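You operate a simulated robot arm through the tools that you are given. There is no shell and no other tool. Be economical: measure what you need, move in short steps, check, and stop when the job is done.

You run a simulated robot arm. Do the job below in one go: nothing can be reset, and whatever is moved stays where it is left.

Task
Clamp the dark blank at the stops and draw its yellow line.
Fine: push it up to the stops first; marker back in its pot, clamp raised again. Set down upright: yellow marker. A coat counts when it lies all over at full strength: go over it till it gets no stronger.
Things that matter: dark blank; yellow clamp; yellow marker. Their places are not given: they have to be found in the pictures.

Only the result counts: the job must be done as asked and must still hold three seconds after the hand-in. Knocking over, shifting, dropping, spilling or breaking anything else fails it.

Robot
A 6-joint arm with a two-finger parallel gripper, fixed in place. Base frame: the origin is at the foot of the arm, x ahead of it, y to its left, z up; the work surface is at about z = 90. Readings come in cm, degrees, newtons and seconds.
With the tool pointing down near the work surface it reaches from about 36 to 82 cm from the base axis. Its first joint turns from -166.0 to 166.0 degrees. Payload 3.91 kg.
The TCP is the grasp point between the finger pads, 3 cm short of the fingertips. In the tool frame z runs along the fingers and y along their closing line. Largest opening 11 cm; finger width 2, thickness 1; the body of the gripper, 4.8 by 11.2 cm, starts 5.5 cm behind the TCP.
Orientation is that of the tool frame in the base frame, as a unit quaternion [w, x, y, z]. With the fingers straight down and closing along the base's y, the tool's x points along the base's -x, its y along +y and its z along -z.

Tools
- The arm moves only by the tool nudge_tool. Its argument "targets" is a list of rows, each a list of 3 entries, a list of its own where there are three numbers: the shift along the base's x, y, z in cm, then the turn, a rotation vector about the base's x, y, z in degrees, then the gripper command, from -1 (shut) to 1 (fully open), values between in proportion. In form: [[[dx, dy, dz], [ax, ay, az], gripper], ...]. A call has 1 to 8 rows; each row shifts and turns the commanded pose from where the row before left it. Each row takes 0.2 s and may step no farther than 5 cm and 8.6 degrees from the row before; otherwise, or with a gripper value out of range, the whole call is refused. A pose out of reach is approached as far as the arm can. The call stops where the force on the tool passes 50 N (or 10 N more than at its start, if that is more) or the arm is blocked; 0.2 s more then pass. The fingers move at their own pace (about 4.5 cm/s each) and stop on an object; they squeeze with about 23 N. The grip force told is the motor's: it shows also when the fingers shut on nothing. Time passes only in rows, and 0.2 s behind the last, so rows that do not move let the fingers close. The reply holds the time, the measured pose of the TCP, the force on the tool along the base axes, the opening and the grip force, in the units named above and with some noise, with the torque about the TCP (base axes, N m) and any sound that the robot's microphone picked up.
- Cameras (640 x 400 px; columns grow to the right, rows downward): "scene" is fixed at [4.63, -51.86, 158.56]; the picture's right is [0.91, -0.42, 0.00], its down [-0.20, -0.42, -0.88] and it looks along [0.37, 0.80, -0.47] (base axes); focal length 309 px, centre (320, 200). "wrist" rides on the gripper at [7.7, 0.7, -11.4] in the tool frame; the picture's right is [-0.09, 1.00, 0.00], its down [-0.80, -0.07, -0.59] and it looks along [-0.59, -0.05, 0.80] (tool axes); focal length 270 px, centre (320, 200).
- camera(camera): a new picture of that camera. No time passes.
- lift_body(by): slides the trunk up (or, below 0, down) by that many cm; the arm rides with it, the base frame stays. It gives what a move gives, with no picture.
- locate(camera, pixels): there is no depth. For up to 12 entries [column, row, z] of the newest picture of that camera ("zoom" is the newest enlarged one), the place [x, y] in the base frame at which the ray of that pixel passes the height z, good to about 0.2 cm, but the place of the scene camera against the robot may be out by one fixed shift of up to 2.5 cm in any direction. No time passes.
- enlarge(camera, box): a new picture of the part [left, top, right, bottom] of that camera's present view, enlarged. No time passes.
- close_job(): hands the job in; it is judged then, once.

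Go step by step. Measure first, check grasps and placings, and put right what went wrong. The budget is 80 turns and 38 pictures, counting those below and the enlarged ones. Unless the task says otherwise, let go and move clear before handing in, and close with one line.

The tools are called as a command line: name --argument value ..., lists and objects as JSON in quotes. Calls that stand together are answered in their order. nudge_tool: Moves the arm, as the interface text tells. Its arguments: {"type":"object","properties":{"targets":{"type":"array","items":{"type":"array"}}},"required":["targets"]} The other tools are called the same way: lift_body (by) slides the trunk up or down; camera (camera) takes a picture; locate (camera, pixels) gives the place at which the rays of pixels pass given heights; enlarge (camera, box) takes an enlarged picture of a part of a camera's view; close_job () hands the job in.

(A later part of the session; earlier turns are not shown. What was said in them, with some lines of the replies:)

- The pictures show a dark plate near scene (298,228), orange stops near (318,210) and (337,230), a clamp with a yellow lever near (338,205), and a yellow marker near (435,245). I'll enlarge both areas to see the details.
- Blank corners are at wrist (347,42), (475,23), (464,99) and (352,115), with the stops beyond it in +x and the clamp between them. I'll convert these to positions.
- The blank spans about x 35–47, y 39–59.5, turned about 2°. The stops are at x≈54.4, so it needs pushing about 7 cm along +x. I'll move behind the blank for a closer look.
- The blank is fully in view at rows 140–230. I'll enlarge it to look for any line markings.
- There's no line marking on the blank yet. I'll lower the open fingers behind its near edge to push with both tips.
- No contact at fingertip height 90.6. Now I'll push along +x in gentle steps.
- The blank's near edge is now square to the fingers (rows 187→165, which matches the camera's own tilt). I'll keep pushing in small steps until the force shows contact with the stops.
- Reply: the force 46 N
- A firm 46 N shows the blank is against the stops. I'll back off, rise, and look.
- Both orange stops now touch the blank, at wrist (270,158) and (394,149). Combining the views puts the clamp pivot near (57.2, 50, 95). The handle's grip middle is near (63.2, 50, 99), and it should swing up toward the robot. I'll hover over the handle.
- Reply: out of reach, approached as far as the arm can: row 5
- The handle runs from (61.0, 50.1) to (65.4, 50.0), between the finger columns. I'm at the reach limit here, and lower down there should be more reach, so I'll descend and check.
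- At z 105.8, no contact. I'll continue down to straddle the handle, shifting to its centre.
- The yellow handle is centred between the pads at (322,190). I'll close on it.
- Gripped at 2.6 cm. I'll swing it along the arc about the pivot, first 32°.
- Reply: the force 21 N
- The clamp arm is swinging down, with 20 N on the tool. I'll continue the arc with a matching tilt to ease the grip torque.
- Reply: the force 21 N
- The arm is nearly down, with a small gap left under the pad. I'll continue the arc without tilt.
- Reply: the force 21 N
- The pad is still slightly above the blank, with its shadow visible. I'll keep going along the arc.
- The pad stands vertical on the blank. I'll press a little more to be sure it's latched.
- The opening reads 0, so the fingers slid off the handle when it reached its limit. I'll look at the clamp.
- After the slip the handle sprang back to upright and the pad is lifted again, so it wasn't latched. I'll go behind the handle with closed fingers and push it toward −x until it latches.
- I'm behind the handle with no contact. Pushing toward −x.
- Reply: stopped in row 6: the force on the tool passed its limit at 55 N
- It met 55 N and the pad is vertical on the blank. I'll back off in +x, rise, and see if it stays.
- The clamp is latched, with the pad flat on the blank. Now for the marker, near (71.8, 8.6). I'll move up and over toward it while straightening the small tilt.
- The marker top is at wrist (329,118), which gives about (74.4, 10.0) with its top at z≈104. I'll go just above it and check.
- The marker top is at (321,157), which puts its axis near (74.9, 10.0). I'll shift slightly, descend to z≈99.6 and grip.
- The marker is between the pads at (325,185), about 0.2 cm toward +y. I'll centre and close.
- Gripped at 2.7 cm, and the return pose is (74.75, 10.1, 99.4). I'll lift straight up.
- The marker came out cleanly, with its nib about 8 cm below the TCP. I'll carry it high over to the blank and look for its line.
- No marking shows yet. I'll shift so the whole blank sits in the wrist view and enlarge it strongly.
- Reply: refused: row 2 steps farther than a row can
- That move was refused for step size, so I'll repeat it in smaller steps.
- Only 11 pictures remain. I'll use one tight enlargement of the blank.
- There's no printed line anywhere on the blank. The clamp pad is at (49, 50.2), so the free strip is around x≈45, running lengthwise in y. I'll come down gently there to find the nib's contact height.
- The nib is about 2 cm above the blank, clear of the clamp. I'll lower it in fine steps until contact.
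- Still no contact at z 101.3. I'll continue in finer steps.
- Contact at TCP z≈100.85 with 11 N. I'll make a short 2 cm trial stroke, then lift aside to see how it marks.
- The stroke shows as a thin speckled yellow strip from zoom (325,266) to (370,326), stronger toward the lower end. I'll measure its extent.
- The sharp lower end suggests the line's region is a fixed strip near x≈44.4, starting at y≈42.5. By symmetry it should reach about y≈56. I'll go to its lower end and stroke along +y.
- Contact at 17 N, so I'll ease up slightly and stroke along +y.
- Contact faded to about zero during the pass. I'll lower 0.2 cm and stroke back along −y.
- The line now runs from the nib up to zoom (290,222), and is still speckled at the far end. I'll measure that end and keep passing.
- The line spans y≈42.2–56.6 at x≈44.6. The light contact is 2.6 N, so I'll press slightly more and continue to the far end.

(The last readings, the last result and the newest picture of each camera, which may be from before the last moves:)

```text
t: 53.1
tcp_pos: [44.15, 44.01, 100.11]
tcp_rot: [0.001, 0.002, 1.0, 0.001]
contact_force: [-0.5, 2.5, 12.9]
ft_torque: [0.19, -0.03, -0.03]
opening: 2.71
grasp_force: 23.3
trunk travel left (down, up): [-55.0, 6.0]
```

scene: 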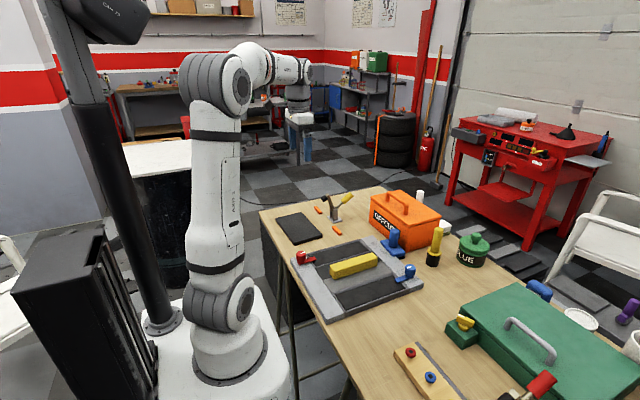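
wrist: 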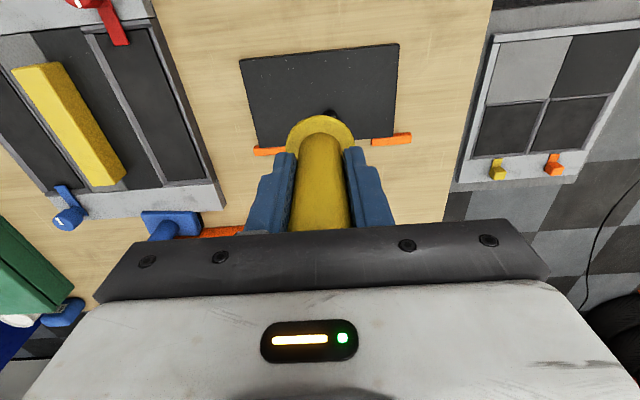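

Good contact at 9–16 N through the pass. x drifted to 44.15, so I'll correct by +0.4 and finish the end, then make another pass up.

nudge_tool --targets '[[[0.2, -1, 0], [0, 0, 0], -1], [[0.2, -1, 0], [0, 0, 0], -1], [[0, 1, 0], [0, 0, 0], -1], [[0, 1, 0], [0, 0, 0], -1], [[0, 1, 0], [0, 0, 0], -1], [[0, 1, 0], [0, 0, 0], -1], [[0, 1, 0], [0, 0, 0], -1], [[0, 1, 0], [0, 0, 0], -1]]'

nudge_tool --targets '[[[0, 1, 0], [0, 0, 0], -1], [[0, 1, 0], [0, 0, 0], -1], [[0, 1, 0], [0, 0, 0], -1], [[0, 1, 0], [0, 0, 0], -1], [[0, 1, 0], [0, 0, 0], -1], [[0, 1, 0], [0, 0, 0], -1], [[0, 1, 0], [0, 0, 0], -1], [[0, 1, 0], [0, 0, 0], -1]]'

nudge_tool --targets '[[[0, 0.8, 0], [0, 0, 0], -1], [[0, 0, 0], [0, 0, 0], -1], [[0, 0, 2], [0, 0, 0], -1], [[0, 0, 4], [0, 0, 0], -1], [[-4, 0, 2], [0, 0, 0], -1]]'

enlarge --camera "scene" --box '[265, 180, 345, 245]'

```text
t: 54.9
tcp_pos: [44.87, 48.03, 100.22]
tcp_rot: [-0.001, 0.002, 1.0, 0.001]
contact_force: [-0.1, 0.9, 2.5]
ft_torque: [0.06, 0.0, 0.05]
opening: 2.72
grasp_force: 22.9
trunk travel left (down, up): [-55.0, 6.0]
```

```text
t: 56.7
tcp_pos: [44.72, 55.94, 100.18]
tcp_rot: [0.001, 0.001, 1.0, 0.001]
contact_force: [0.1, 0.4, 1.0]
ft_torque: [0.02, -0.03, 0.01]
opening: 2.7
grasp_force: 23.0
trunk travel left (down, up): [-55.0, 6.0]
```

```text
t: 57.9
tcp_pos: [40.54, 56.88, 108.14]
tcp_rot: [0.001, 0.001, 1.0, 0.001]
contact_force: [-0.3, 0.4, -0.5]
ft_torque: [-0.01, -0.03, 0.01]
opening: 2.68
grasp_force: 22.7
trunk travel left (down, up): [-55.0, 6.0]
```

```text
6.15 times, centred on (305, 212) of scene
```

zoom: 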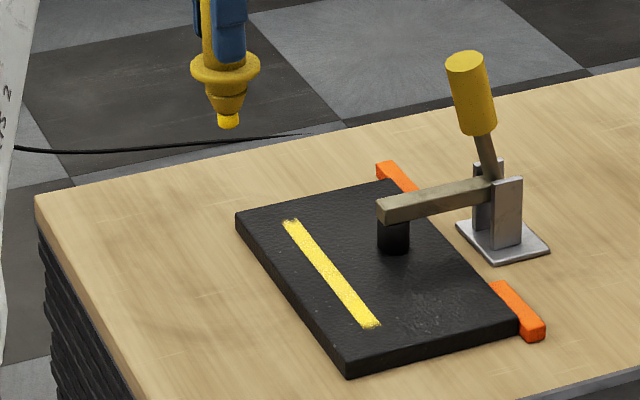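

The line is solid along most of its length, but both ends (zoom (288,222) and (372,325)) are slightly speckled. I'll do another full pass reaching past both ends.

nudge_tool --targets '[[[4, 0.4, -2], [0, 0, 0], -1], [[0, 0, -4], [0, 0, 0], -1], [[0, 0, -1.6], [0, 0, 0], -1], [[0, 0, -0.4], [0, 0, 0], -1], [[0, 0, -0.2], [0, 0, 0], -1], [[0, 0, 0], [0, 0, 0], -1]]'

```text
t: 59.3
tcp_pos: [44.69, 57.15, 100.2]
tcp_rot: [0.001, 0.001, 1.0, 0.002]
contact_force: [-1.8, 1.4, 14.0]
ft_torque: [0.15, 0.1, 0.0]
opening: 2.69
grasp_force: 23.1
trunk travel left (down, up): [-55.0, 6.0]
```

nudge_tool --targets '[[[0, -0.5, 0], [0, 0, 0], -1], [[0, -0.5, 0], [0, 0, 0], -1], [[0, -0.5, 0], [0, 0, 0], -1], [[0, 0.5, 0], [0, 0, 0], -1], [[0, 0.5, 0], [0, 0, 0], -1], [[0, 0.5, 0], [0, 0, 0], -1], [[0, -0.7, 0], [0, 0, 0], -1], [[0, -0.8, 0], [0, 0, 0], -1]]'

nudge_tool --targets '[[[0, -1, 0], [0, 0, 0], -1], [[0, -1, 0], [0, 0, 0], -1], [[0, -1, 0], [0, 0, 0], -1], [[0, -1, 0], [0, 0, 0], -1], [[0, -1, 0], [0, 0, 0], -1], [[0, -1, 0], [0, 0, 0], -1], [[0, -1, 0], [0, 0, 0], -1], [[0, -1, 0], [0, 0, 0], -1]]'

nudge_tool --targets '[[[0.1, -1, 0], [0, 0, 0], -1], [[0.1, -1, 0], [0, 0, 0], -1], [[0, -1, 0], [0, 0, 0], -1], [[0, -1, 0], [0, 0, 0], -1], [[0, -1, 0], [0, 0, 0], -1], [[0, -1, 0], [0, 0, 0], -1], [[0, -0.5, 0], [0, 0, 0], -1], [[0, 0.5, 0], [0, 0, 0], -1]]'

```text
t: 61.1
tcp_pos: [44.84, 55.7, 99.98]
tcp_rot: [0.0, 0.002, 1.0, 0.001]
contact_force: [-0.1, 1.6, 6.3]
ft_torque: [0.14, -0.01, -0.02]
opening: 2.69
grasp_force: 22.8
trunk travel left (down, up): [-55.0, 6.0]
```

```text
t: 62.9
tcp_pos: [44.7, 47.65, 100.03]
tcp_rot: [0.001, 0.002, 1.0, 0.002]
contact_force: [0.0, 1.0, 10.7]
ft_torque: [0.15, 0.02, -0.02]
opening: 2.72
grasp_force: 22.5
trunk travel left (down, up): [-55.0, 6.0]
```

```text
t: 64.7
tcp_pos: [45.0, 41.74, 100.09]
tcp_rot: [0.002, 0.002, 1.0, 0.001]
contact_force: [1.1, -4.9, 12.3]
ft_torque: [-0.37, -0.11, -0.01]
opening: 2.69
grasp_force: 23.3
trunk travel left (down, up): [-55.0, 6.0]
```

Contact was steady at 6–12 N. I'll rework this end, correct x, and make a pass back up.

nudge_tool --targets '[[[-0.3, 0.5, 0], [0, 0, 0], -1], [[0, 0.5, 0], [0, 0, 0], -1], [[0, -0.7, 0], [0, 0, 0], -1], [[0, -0.5, 0], [0, 0, 0], -1], [[0, 0.7, 0], [0, 0, 0], -1], [[0, 1, 0], [0, 0, 0], -1], [[0, 1, 0], [0, 0, 0], -1], [[0, 1, 0], [0, 0, 0], -1]]'

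nudge_tool --targets '[[[0, 1, 0], [0, 0, 0], -1], [[0, 1, 0], [0, 0, 0], -1], [[0, 1, 0], [0, 0, 0], -1], [[0, 1, 0], [0, 0, 0], -1], [[0, 1, 0], [0, 0, 0], -1], [[0, 1, 0], [0, 0, 0], -1], [[0, 1, 0], [0, 0, 0], -1], [[0, 1, 0], [0, 0, 0], -1]]'

nudge_tool --targets '[[[0, 1, 0], [0, 0, 0], -1], [[0, 1, 0], [0, 0, 0], -1], [[0, 1, 0], [0, 0, 0], -1], [[0, 0.7, 0], [0, 0, 0], -1], [[0, 0, 0], [0, 0, 0], -1], [[0, 0, 2], [0, 0, 0], -1], [[0, 0, 4], [0, 0, 0], -1], [[-4, 0, 2], [0, 0, 0], -1]]'

enlarge --camera "scene" --box '[280, 207, 325, 240]'

```text
t: 66.5
tcp_pos: [44.74, 45.25, 100.01]
tcp_rot: [0.0, 0.002, 1.0, 0.0]
contact_force: [-0.6, -1.9, 5.9]
ft_torque: [-0.15, -0.01, 0.03]
opening: 2.7
grasp_force: 22.7
trunk travel left (down, up): [-55.0, 6.0]
```

```text
t: 68.3
tcp_pos: [44.59, 53.12, 99.99]
tcp_rot: [0.001, 0.002, 1.0, 0.0]
contact_force: [0.0, 0.0, 6.2]
ft_torque: [-0.02, -0.08, 0.01]
opening: 2.68
grasp_force: 23.1
trunk travel left (down, up): [-55.0, 6.0]
```

```text
t: 70.1
tcp_pos: [40.46, 57.01, 108.11]
tcp_rot: [0.001, 0.001, 1.0, 0.001]
contact_force: [0.1, -0.6, -0.8]
ft_torque: [-0.02, 0.01, -0.01]
opening: 2.72
grasp_force: 23.0
trunk travel left (down, up): [-55.0, 6.0]
```

```text
12.12 times, centred on (302, 224) of scene
```

zoom: 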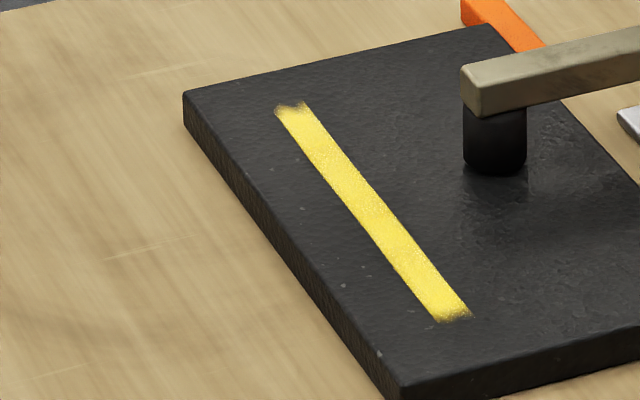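

The line is uniformly strong now, with slightly ragged ends. I'll check whether the ends moved with my extended travel.

locate --camera "zoom" --pixels '[[291, 106, 91.5], [275, 113, 91.5], [307, 102, 91.5], [438, 322, 91.5], [470, 316, 91.5], [184, 92, 91.5], [400, 388, 91.5]]'

```text
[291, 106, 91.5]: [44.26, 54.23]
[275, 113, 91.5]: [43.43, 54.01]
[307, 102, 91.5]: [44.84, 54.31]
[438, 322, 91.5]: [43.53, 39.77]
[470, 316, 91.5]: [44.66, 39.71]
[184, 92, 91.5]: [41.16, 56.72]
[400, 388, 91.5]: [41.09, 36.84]
```

The ends stayed at the same places, so they're the strip's limits. I'll give the ends and the full length one more pass to be sure it gets no stronger, beginning at the far end with small side offsets.

nudge_tool --targets '[[[4.3, 0.6, -2], [0, 0, 0], -1], [[0, 0, -4], [0, 0, 0], -1], [[0, 0, -1.7], [0, 0, 0], -1], [[0, 0, -0.4], [0, 0, 0], -1], [[0, 0, -0.15], [0, 0, 0], -1], [[0, -0.7, 0], [0, 0, 0], -1], [[0, -0.7, 0], [0, 0, 0], -1], [[0, -0.7, 0], [0, 0, 0], -1]]'

nudge_tool --targets '[[[-0.5, 0, 0], [0, 0, 0], -1], [[0, 0.7, 0], [0, 0, 0], -1], [[0, 0.7, 0], [0, 0, 0], -1], [[0, 0.7, 0], [0, 0, 0], -1], [[0.25, -0.7, 0], [0, 0, 0], -1], [[0, -0.7, 0], [0, 0, 0], -1], [[0, -0.7, 0], [0, 0, 0], -1], [[0, -1, 0], [0, 0, 0], -1]]'

nudge_tool --targets '[[[0, -1, 0], [0, 0, 0], -1], [[0, -1, 0], [0, 0, 0], -1], [[0, -1, 0], [0, 0, 0], -1], [[0, -1, 0], [0, 0, 0], -1], [[0, -1, 0], [0, 0, 0], -1], [[0, -1, 0], [0, 0, 0], -1], [[0, -1, 0], [0, 0, 0], -1], [[0, -1, 0], [0, 0, 0], -1]]'

nudge_tool --targets '[[[0, -1, 0], [0, 0, 0], -1], [[0, -1, 0], [0, 0, 0], -1], [[0, -1, 0], [0, 0, 0], -1], [[0, -1, 0], [0, 0, 0], -1], [[0, -0.9, 0], [0, 0, 0], -1], [[0.25, 0, 0], [0, 0, 0], -1], [[0, 0.8, 0], [0, 0, 0], -1], [[0, 0.8, 0], [0, 0, 0], -1]]'

```text
t: 71.9
tcp_pos: [44.87, 55.37, 99.76]
tcp_rot: [0.002, 0.002, 1.0, 0.002]
contact_force: [-0.9, 5.2, 16.3]
ft_torque: [0.38, -0.05, -0.04]
opening: 2.72
grasp_force: 22.8
trunk travel left (down, up): [-55.0, 6.0]
```

```text
t: 73.7
tcp_pos: [44.57, 54.33, 99.82]
tcp_rot: [0.001, 0.002, 1.0, 0.0]
contact_force: [0.0, 1.7, 9.8]
ft_torque: [0.11, 0.03, 0.07]
opening: 2.7
grasp_force: 23.1
trunk travel left (down, up): [-55.0, 6.0]
```

```text
t: 75.5
tcp_pos: [44.74, 46.31, 99.72]
tcp_rot: [0.001, 0.001, 1.0, 0.001]
contact_force: [0.2, 1.6, 9.3]
ft_torque: [0.11, -0.04, -0.01]
opening: 2.71
grasp_force: 23.1
trunk travel left (down, up): [-55.0, 6.0]
```

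```text
t: 77.3
tcp_pos: [44.97, 43.16, 99.81]
tcp_rot: [0.0, 0.002, 1.0, 0.001]
contact_force: [-0.2, -2.7, 8.7]
ft_torque: [-0.26, 0.02, 0.02]
opening: 2.7
grasp_force: 23.2
trunk travel left (down, up): [-55.0, 6.0]
```

Good contact throughout. I'll finish the lower end with the other side offset, lift, and compare.

nudge_tool --targets '[[[0, -0.8, 0], [0, 0, 0], -1], [[0, -0.8, 0], [0, 0, 0], -1], [[-0.5, 0, 0], [0, 0, 0], -1], [[0, 0.8, 0], [0, 0, 0], -1], [[0, 0.8, 0], [0, 0, 0], -1], [[0, 0, 2], [0, 0, 0], -1], [[0, 0, 4], [0, 0, 0], -1], [[-4, 3, 0], [0, 0, 0], -1]]'

nudge_tool --targets '[[[-1, 4, 4], [0, 0, 0], -1]]'

```text
t: 79.1
tcp_pos: [40.28, 46.34, 105.76]
tcp_rot: [0.001, 0.002, 1.0, 0.001]
contact_force: [-0.6, -0.2, -0.8]
ft_torque: [0.01, -0.02, 0.04]
opening: 2.69
grasp_force: 22.9
trunk travel left (down, up): [-55.0, 6.0]
```

```text
refused: row 1 steps farther than a row can; nothing moved
```

nudge_tool --targets '[[[-1, 3, 3], [0, 0, 0], -1], [[-1, 3, 3], [0, 0, 0], -1], [[0, 3, 3], [0, 0, 0], -1]]'

enlarge --camera "scene" --box '[280, 207, 325, 240]'

```text
t: 79.9
tcp_pos: [38.57, 55.63, 114.62]
tcp_rot: [0.001, 0.001, 1.0, 0.0]
contact_force: [0.7, 0.1, -0.1]
ft_torque: [0.01, 0.01, -0.02]
opening: 2.7
grasp_force: 23.5
trunk travel left (down, up): [-55.0, 6.0]
```

```text
12.12 times, centred on (302, 224) of scene
```

zoom: 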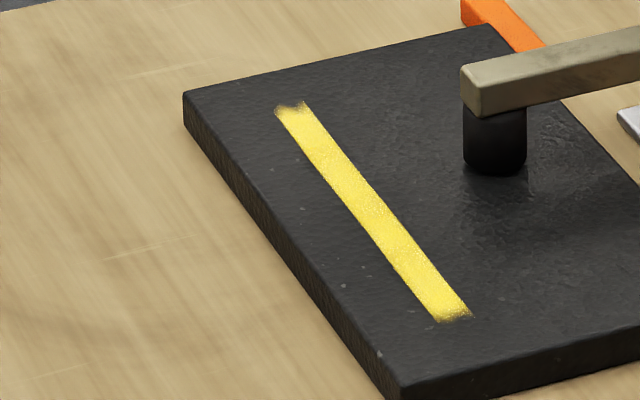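

The picture is unchanged after the extra passes, so the coat is at full strength. Now I'll carry the marker back to its pot along the same high route.

nudge_tool --targets '[[[2.62, -2.88, 0.8], [0, 0, 0], -1], [[2.62, -2.88, 0.8], [0, 0, 0], -1], [[2.62, -2.88, 0.8], [0, 0, 0], -1], [[2.62, -2.88, 0.8], [0, 0, 0], -1], [[2.62, -2.88, 0], [0, 0, 0], -1], [[2.56, -3.46, 0], [0, 0, 0], -1], [[2.56, -3.46, 0], [0, 0, 0], -1], [[2.56, -3.46, 0], [0, 0, 0], -1]]'

nudge_tool --targets '[[[2.56, -3.46, 0], [0, 0, 0], -1], [[2.56, -3.46, 0], [0, 0, 0], -1], [[2.56, -3.46, 0], [0, 0, 0], -1], [[2.56, -3.46, 0], [0, 0, 0], -1], [[2.56, -3.46, 0], [0, 0, 0], -1], [[2.56, -3.4, 0], [0, 0, 0], -1], [[0, 0, 0], [0, 0, 0], -1]]'

```text
t: 81.7
tcp_pos: [59.47, 30.19, 117.96]
tcp_rot: [0.0, 0.001, 1.0, 0.001]
contact_force: [-1.0, -0.4, -0.1]
ft_torque: [-0.02, -0.01, 0.03]
opening: 2.71
grasp_force: 22.5
trunk travel left (down, up): [-55.0, 6.0]
```

```text
t: 83.3
tcp_pos: [74.43, 9.47, 118.22]
tcp_rot: [0.0, 0.002, 1.0, 0.001]
contact_force: [0.6, 0.5, -0.8]
ft_torque: [0.01, -0.03, 0.02]
opening: 2.69
grasp_force: 23.0
trunk travel left (down, up): [-55.0, 6.0]
```

The target is (74.72, 10.1). I'll nudge there, come down to just above the pot, and check.

nudge_tool --targets '[[[0.3, 0.6, -3], [0, 0, 0], -1], [[0, 0, -4], [0, 0, 0], -1], [[0, 0, -4], [0, 0, 0], -1], [[0, 0, 0], [0, 0, 0], -1]]'

enlarge --camera "scene" --box '[394, 205, 474, 270]'

```text
t: 84.3
tcp_pos: [74.77, 10.05, 107.15]
tcp_rot: [0.0, 0.003, 1.0, 0.002]
contact_force: [-1.4, 0.2, 0.1]
ft_torque: [-0.03, 0.0, 0.0]
opening: 2.7
grasp_force: 23.1
trunk travel left (down, up): [-55.0, 6.0]
```

```text
6.15 times, centred on (434, 238) of scene
```

zoom: 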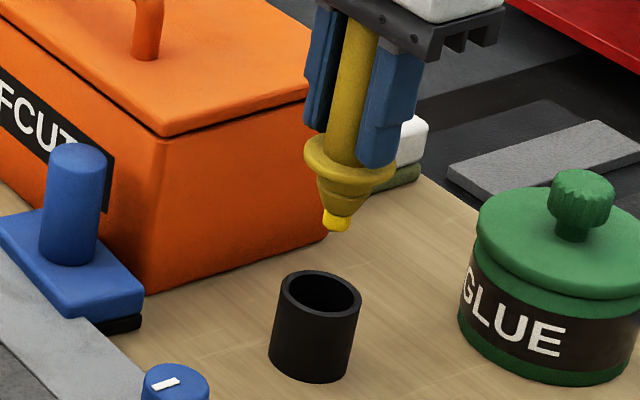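

The nib is above the pot mouth and consistent with the original axis. I'll lower gently.

nudge_tool --targets '[[[0, 0, -1.5], [0, 0, 0], -1], [[0, 0, -1.5], [0, 0, 0], -1], [[0, 0, -1.5], [0, 0, 0], -1], [[0, 0, -1.2], [0, 0, 0], -1], [[0, 0, -1], [0, 0, 0], -1], [[0, 0, -0.7], [0, 0, 0], -1], [[0, 0, -0.4], [0, 0, 0], -1]]'

```text
t: 85.9
tcp_pos: [74.86, 10.11, 98.97]
tcp_rot: [-0.001, 0.002, 1.0, 0.001]
contact_force: [-2.6, -5.8, -2.5]
ft_torque: [-0.3, 0.25, -0.02]
opening: 2.69
grasp_force: 22.9
trunk travel left (down, up): [-55.0, 6.0]
```

There are small side forces from the pot wall, about 6 N, and it's nearly seated. I'll continue in tiny steps, easing sideways with the force.

nudge_tool --targets '[[[-0.05, -0.1, -0.2], [0, 0, 0], -1], [[0, 0, -0.2], [0, 0, 0], -1], [[0, 0, -0.2], [0, 0, 0], -1], [[0, 0, 0], [0, 0, 0], -1]]'

```text
t: 86.9
tcp_pos: [74.85, 10.04, 98.75]
tcp_rot: [0.002, 0.002, 1.0, 0.0]
contact_force: [-1.6, -2.5, 7.0]
ft_torque: [-0.2, 0.2, -0.02]
opening: 2.69
grasp_force: 23.0
trunk travel left (down, up): [-55.0, 6.0]
```

There's 7 N upward at 98.75. I'll press slightly further to confirm it's seated.

nudge_tool --targets '[[[0, 0, -0.15], [0, 0, 0], -1], [[0, 0, -0.15], [0, 0, 0], -1], [[0, 0, 0], [0, 0, 0], -1]]'

enlarge --camera "scene" --box '[394, 205, 474, 270]'

```text
t: 87.7
tcp_pos: [74.81, 10.11, 98.64]
tcp_rot: [0.003, 0.002, 1.0, 0.002]
contact_force: [5.9, -2.8, 24.0]
ft_torque: [-0.29, -0.07, 0.05]
opening: 2.71
grasp_force: 22.2
trunk travel left (down, up): [-55.0, 6.0]
```

```text
6.15 times, centred on (434, 238) of scene
```

zoom: 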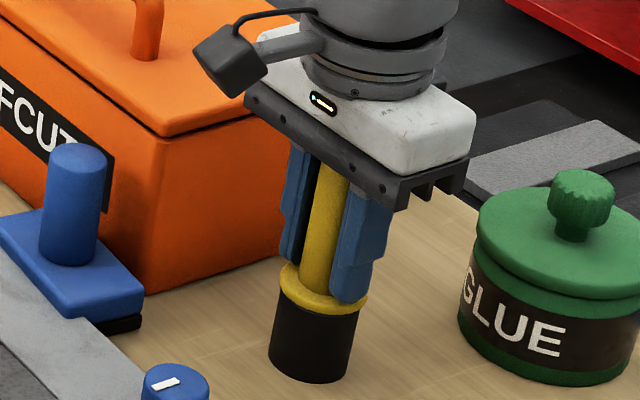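

The collar rests on the pot rim and it's seated. I'll unload, open and rise straight up.

nudge_tool --targets '[[[0, 0, 0.25], [0, 0, 0], -1], [[0, 0, 0], [0, 0, 0], 0], [[0, 0, 0], [0, 0, 0], 0.2], [[0, 0, 0], [0, 0, 0], 0.2], [[0, 0, 3], [0, 0, 0], 0.2], [[0, 0, 4.5], [0, 0, 0], 0.2], [[0, 0, 4.5], [0, 0, 0], 0.2], [[0, 0, 4.5], [0, 0, 0], 0.2]]'

```text
t: 89.5
tcp_pos: [74.64, 9.95, 114.84]
tcp_rot: [0.001, 0.001, 1.0, 0.001]
contact_force: [-0.7, -0.2, -0.8]
ft_torque: [0.03, -0.02, 0.01]
opening: 6.61
grasp_force: 0.1
trunk travel left (down, up): [-55.0, 6.0]
```

The marker is released. Now I'll return to the clamp, with closed fingers in front (−x side) of the handle near (51.3, 50).

nudge_tool --targets '[[[-2.33, 4, 0.5], [0, 0, 0], 0.2], [[-2.33, 4, 0.5], [0, 0, 0], 0.2], [[-2.33, 4, 0.5], [0, 0, 0], 0.2], [[-2.33, 4, 0.5], [0, 0, 0], -1], [[-2.33, 4, 0], [0, 0, 0], -1], [[-2.33, 4, 0], [0, 0, 0], -1], [[-2.33, 4, 0], [0, 0, 0], -1], [[-2.33, 4, 0], [0, 0, 0], -1]]'

nudge_tool --targets '[[[-2.33, 4, 0], [0, 0, 0], -1], [[-2.4, 4, 0], [0, 0, 0], -1], [[0, 0, -4], [0, 0, 0], -1], [[0, 0, -4], [0, 0, 0], -1], [[0, 0, -4], [0, 0, 0], -1], [[0, 0, -2.2], [0, 0, 0], -1], [[0, 0, 0], [0, 0, 0], -1]]'

```text
t: 91.3
tcp_pos: [56.19, 42.23, 116.77]
tcp_rot: [0.0, 0.001, 1.0, 0.001]
contact_force: [-0.1, -0.1, -0.3]
ft_torque: [0.01, 0.02, 0.0]
opening: 0.0
grasp_force: 22.9
trunk travel left (down, up): [-55.0, 6.0]
```

```text
t: 92.9
tcp_pos: [51.59, 50.18, 102.8]
tcp_rot: [0.001, 0.002, 1.0, 0.002]
contact_force: [0.2, -0.2, -0.8]
ft_torque: [0.0, 0.0, 0.04]
opening: 0.02
grasp_force: 23.4
trunk travel left (down, up): [-55.0, 6.0]
```

I'm in position with no contact. Pushing the handle in +x to raise the clamp.

nudge_tool --targets '[[[0.9, 0, 0], [0, 0, 0], -1], [[0.7, 0, 0], [0, 0, 0], -1], [[0.7, 0, 0], [0, 0, 0], -1], [[0.8, 0, 0], [0, 0, 0], -1], [[0.8, 0, 0], [0, 0, 0], -1], [[0.8, 0, 0], [0, 0, 0], -1], [[0.8, 0, 0], [0, 0, 0], -1], [[0.8, 0, 0], [0, 0, 0], -1]]'

```text
t: 94.7
tcp_pos: [57.98, 50.08, 102.81]
tcp_rot: [-0.001, 0.002, 1.0, 0.0]
contact_force: [-0.6, -0.3, -0.2]
ft_torque: [0.02, 0.02, 0.0]
opening: 0.0
grasp_force: 22.5
trunk travel left (down, up): [-55.0, 6.0]
```

It moved freely, so the handle has passed its dead point. I'll continue to about x 60.4 and watch the force.

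nudge_tool --targets '[[[0.8, 0, 0], [0, 0, 0], -1], [[0.8, 0, 0], [0, 0, 0], -1], [[0.6, 0, 0], [0, 0, 0], -1], [[0.3, 0, 0], [0, 0, 0], -1], [[0, 0, 0], [0, 0, 0], -1]]'

enlarge --camera "scene" --box '[265, 170, 365, 245]'

```text
t: 95.9
tcp_pos: [60.31, 50.12, 102.81]
tcp_rot: [0.001, 0.002, 1.0, 0.001]
contact_force: [-0.5, -0.4, 0.5]
ft_torque: [0.04, 0.0, 0.02]
opening: 0.0
grasp_force: 22.8
trunk travel left (down, up): [-55.0, 6.0]
```

```text
5.33 times, centred on (315, 208) of scene
```

zoom: 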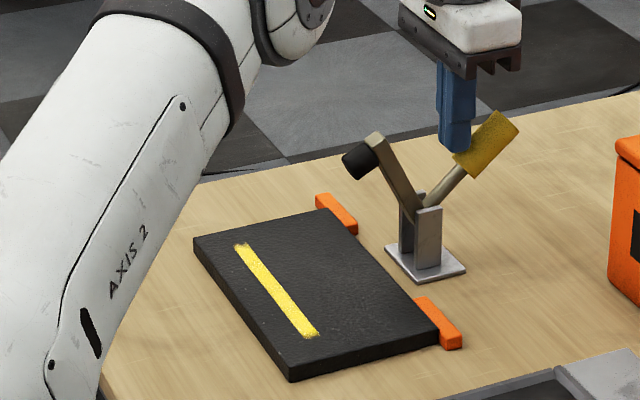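

The clamp is raised, just a few degrees short of its original position. I'll push slightly more until it meets its limit.

nudge_tool --targets '[[[0.3, 0, -0.2], [0, 0, 0], -1], [[0.3, 0, -0.2], [0, 0, 0], -1], [[0.3, 0, -0.2], [0, 0, 0], -1], [[0.3, 0, -0.2], [0, 0, 0], -1], [[0, 0, 0], [0, 0, 0], -1]]'

```text
t: 97.1
tcp_pos: [61.19, 50.09, 102.33]
tcp_rot: [0.001, 0.001, 1.0, 0.001]
contact_force: [-18.2, 2.7, 15.4]
ft_torque: [0.01, 0.43, 0.1]
opening: 0.0
grasp_force: 23.2
trunk travel left (down, up): [-55.0, 6.0]
```

It's at its limit, with about 24 N. I'll back off and rise clear, then take the last check.

nudge_tool --targets '[[[-0.4, 0, 0.4], [0, 0, 0], -1], [[0, 0, 3], [0, 0, 0], -1], [[0, 0, 4], [0, 0, 0], -1], [[-2, -2, 4], [0, 0, 0], -1], [[-4, -2, 1], [0, 0, 0], -1], [[-4, -2, 0], [0, 0, 0], -1], [[0, 0, 0], [0, 0, 0], -1]]'

camera --camera "scene"

```text
t: 98.7
tcp_pos: [51.33, 44.28, 114.36]
tcp_rot: [-0.001, 0.002, 1.0, 0.002]
contact_force: [-0.2, 0.4, 0.4]
ft_torque: [0.01, -0.03, -0.01]
opening: 0.01
grasp_force: 22.8
trunk travel left (down, up): [-55.0, 6.0]
```

```text
0 pictures are left
```

scene: 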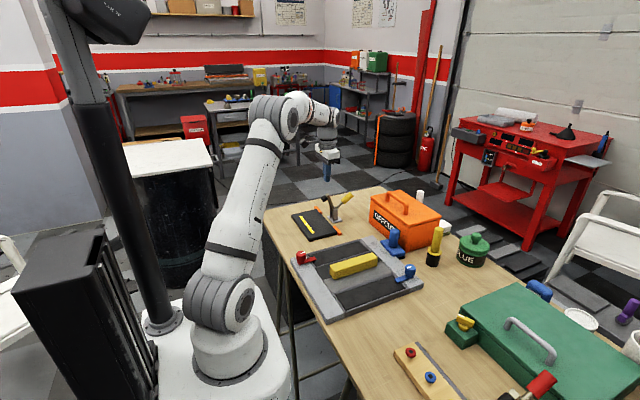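

The last picture shows the clamp raised at (336,205), the line on the blank at the stops (308,224), and the marker upright in its pot (435,245). The arm is clear, so I'm handing in.

close_job

```text
The job is handed in.
```

The dark blank was pushed up to the stops and clamped, and its yellow line is drawn at full strength. The marker is back upright in its pot and the clamp is raised again. The blank had no printed line, so I inferred the line's place from where a short trial stroke showed up.
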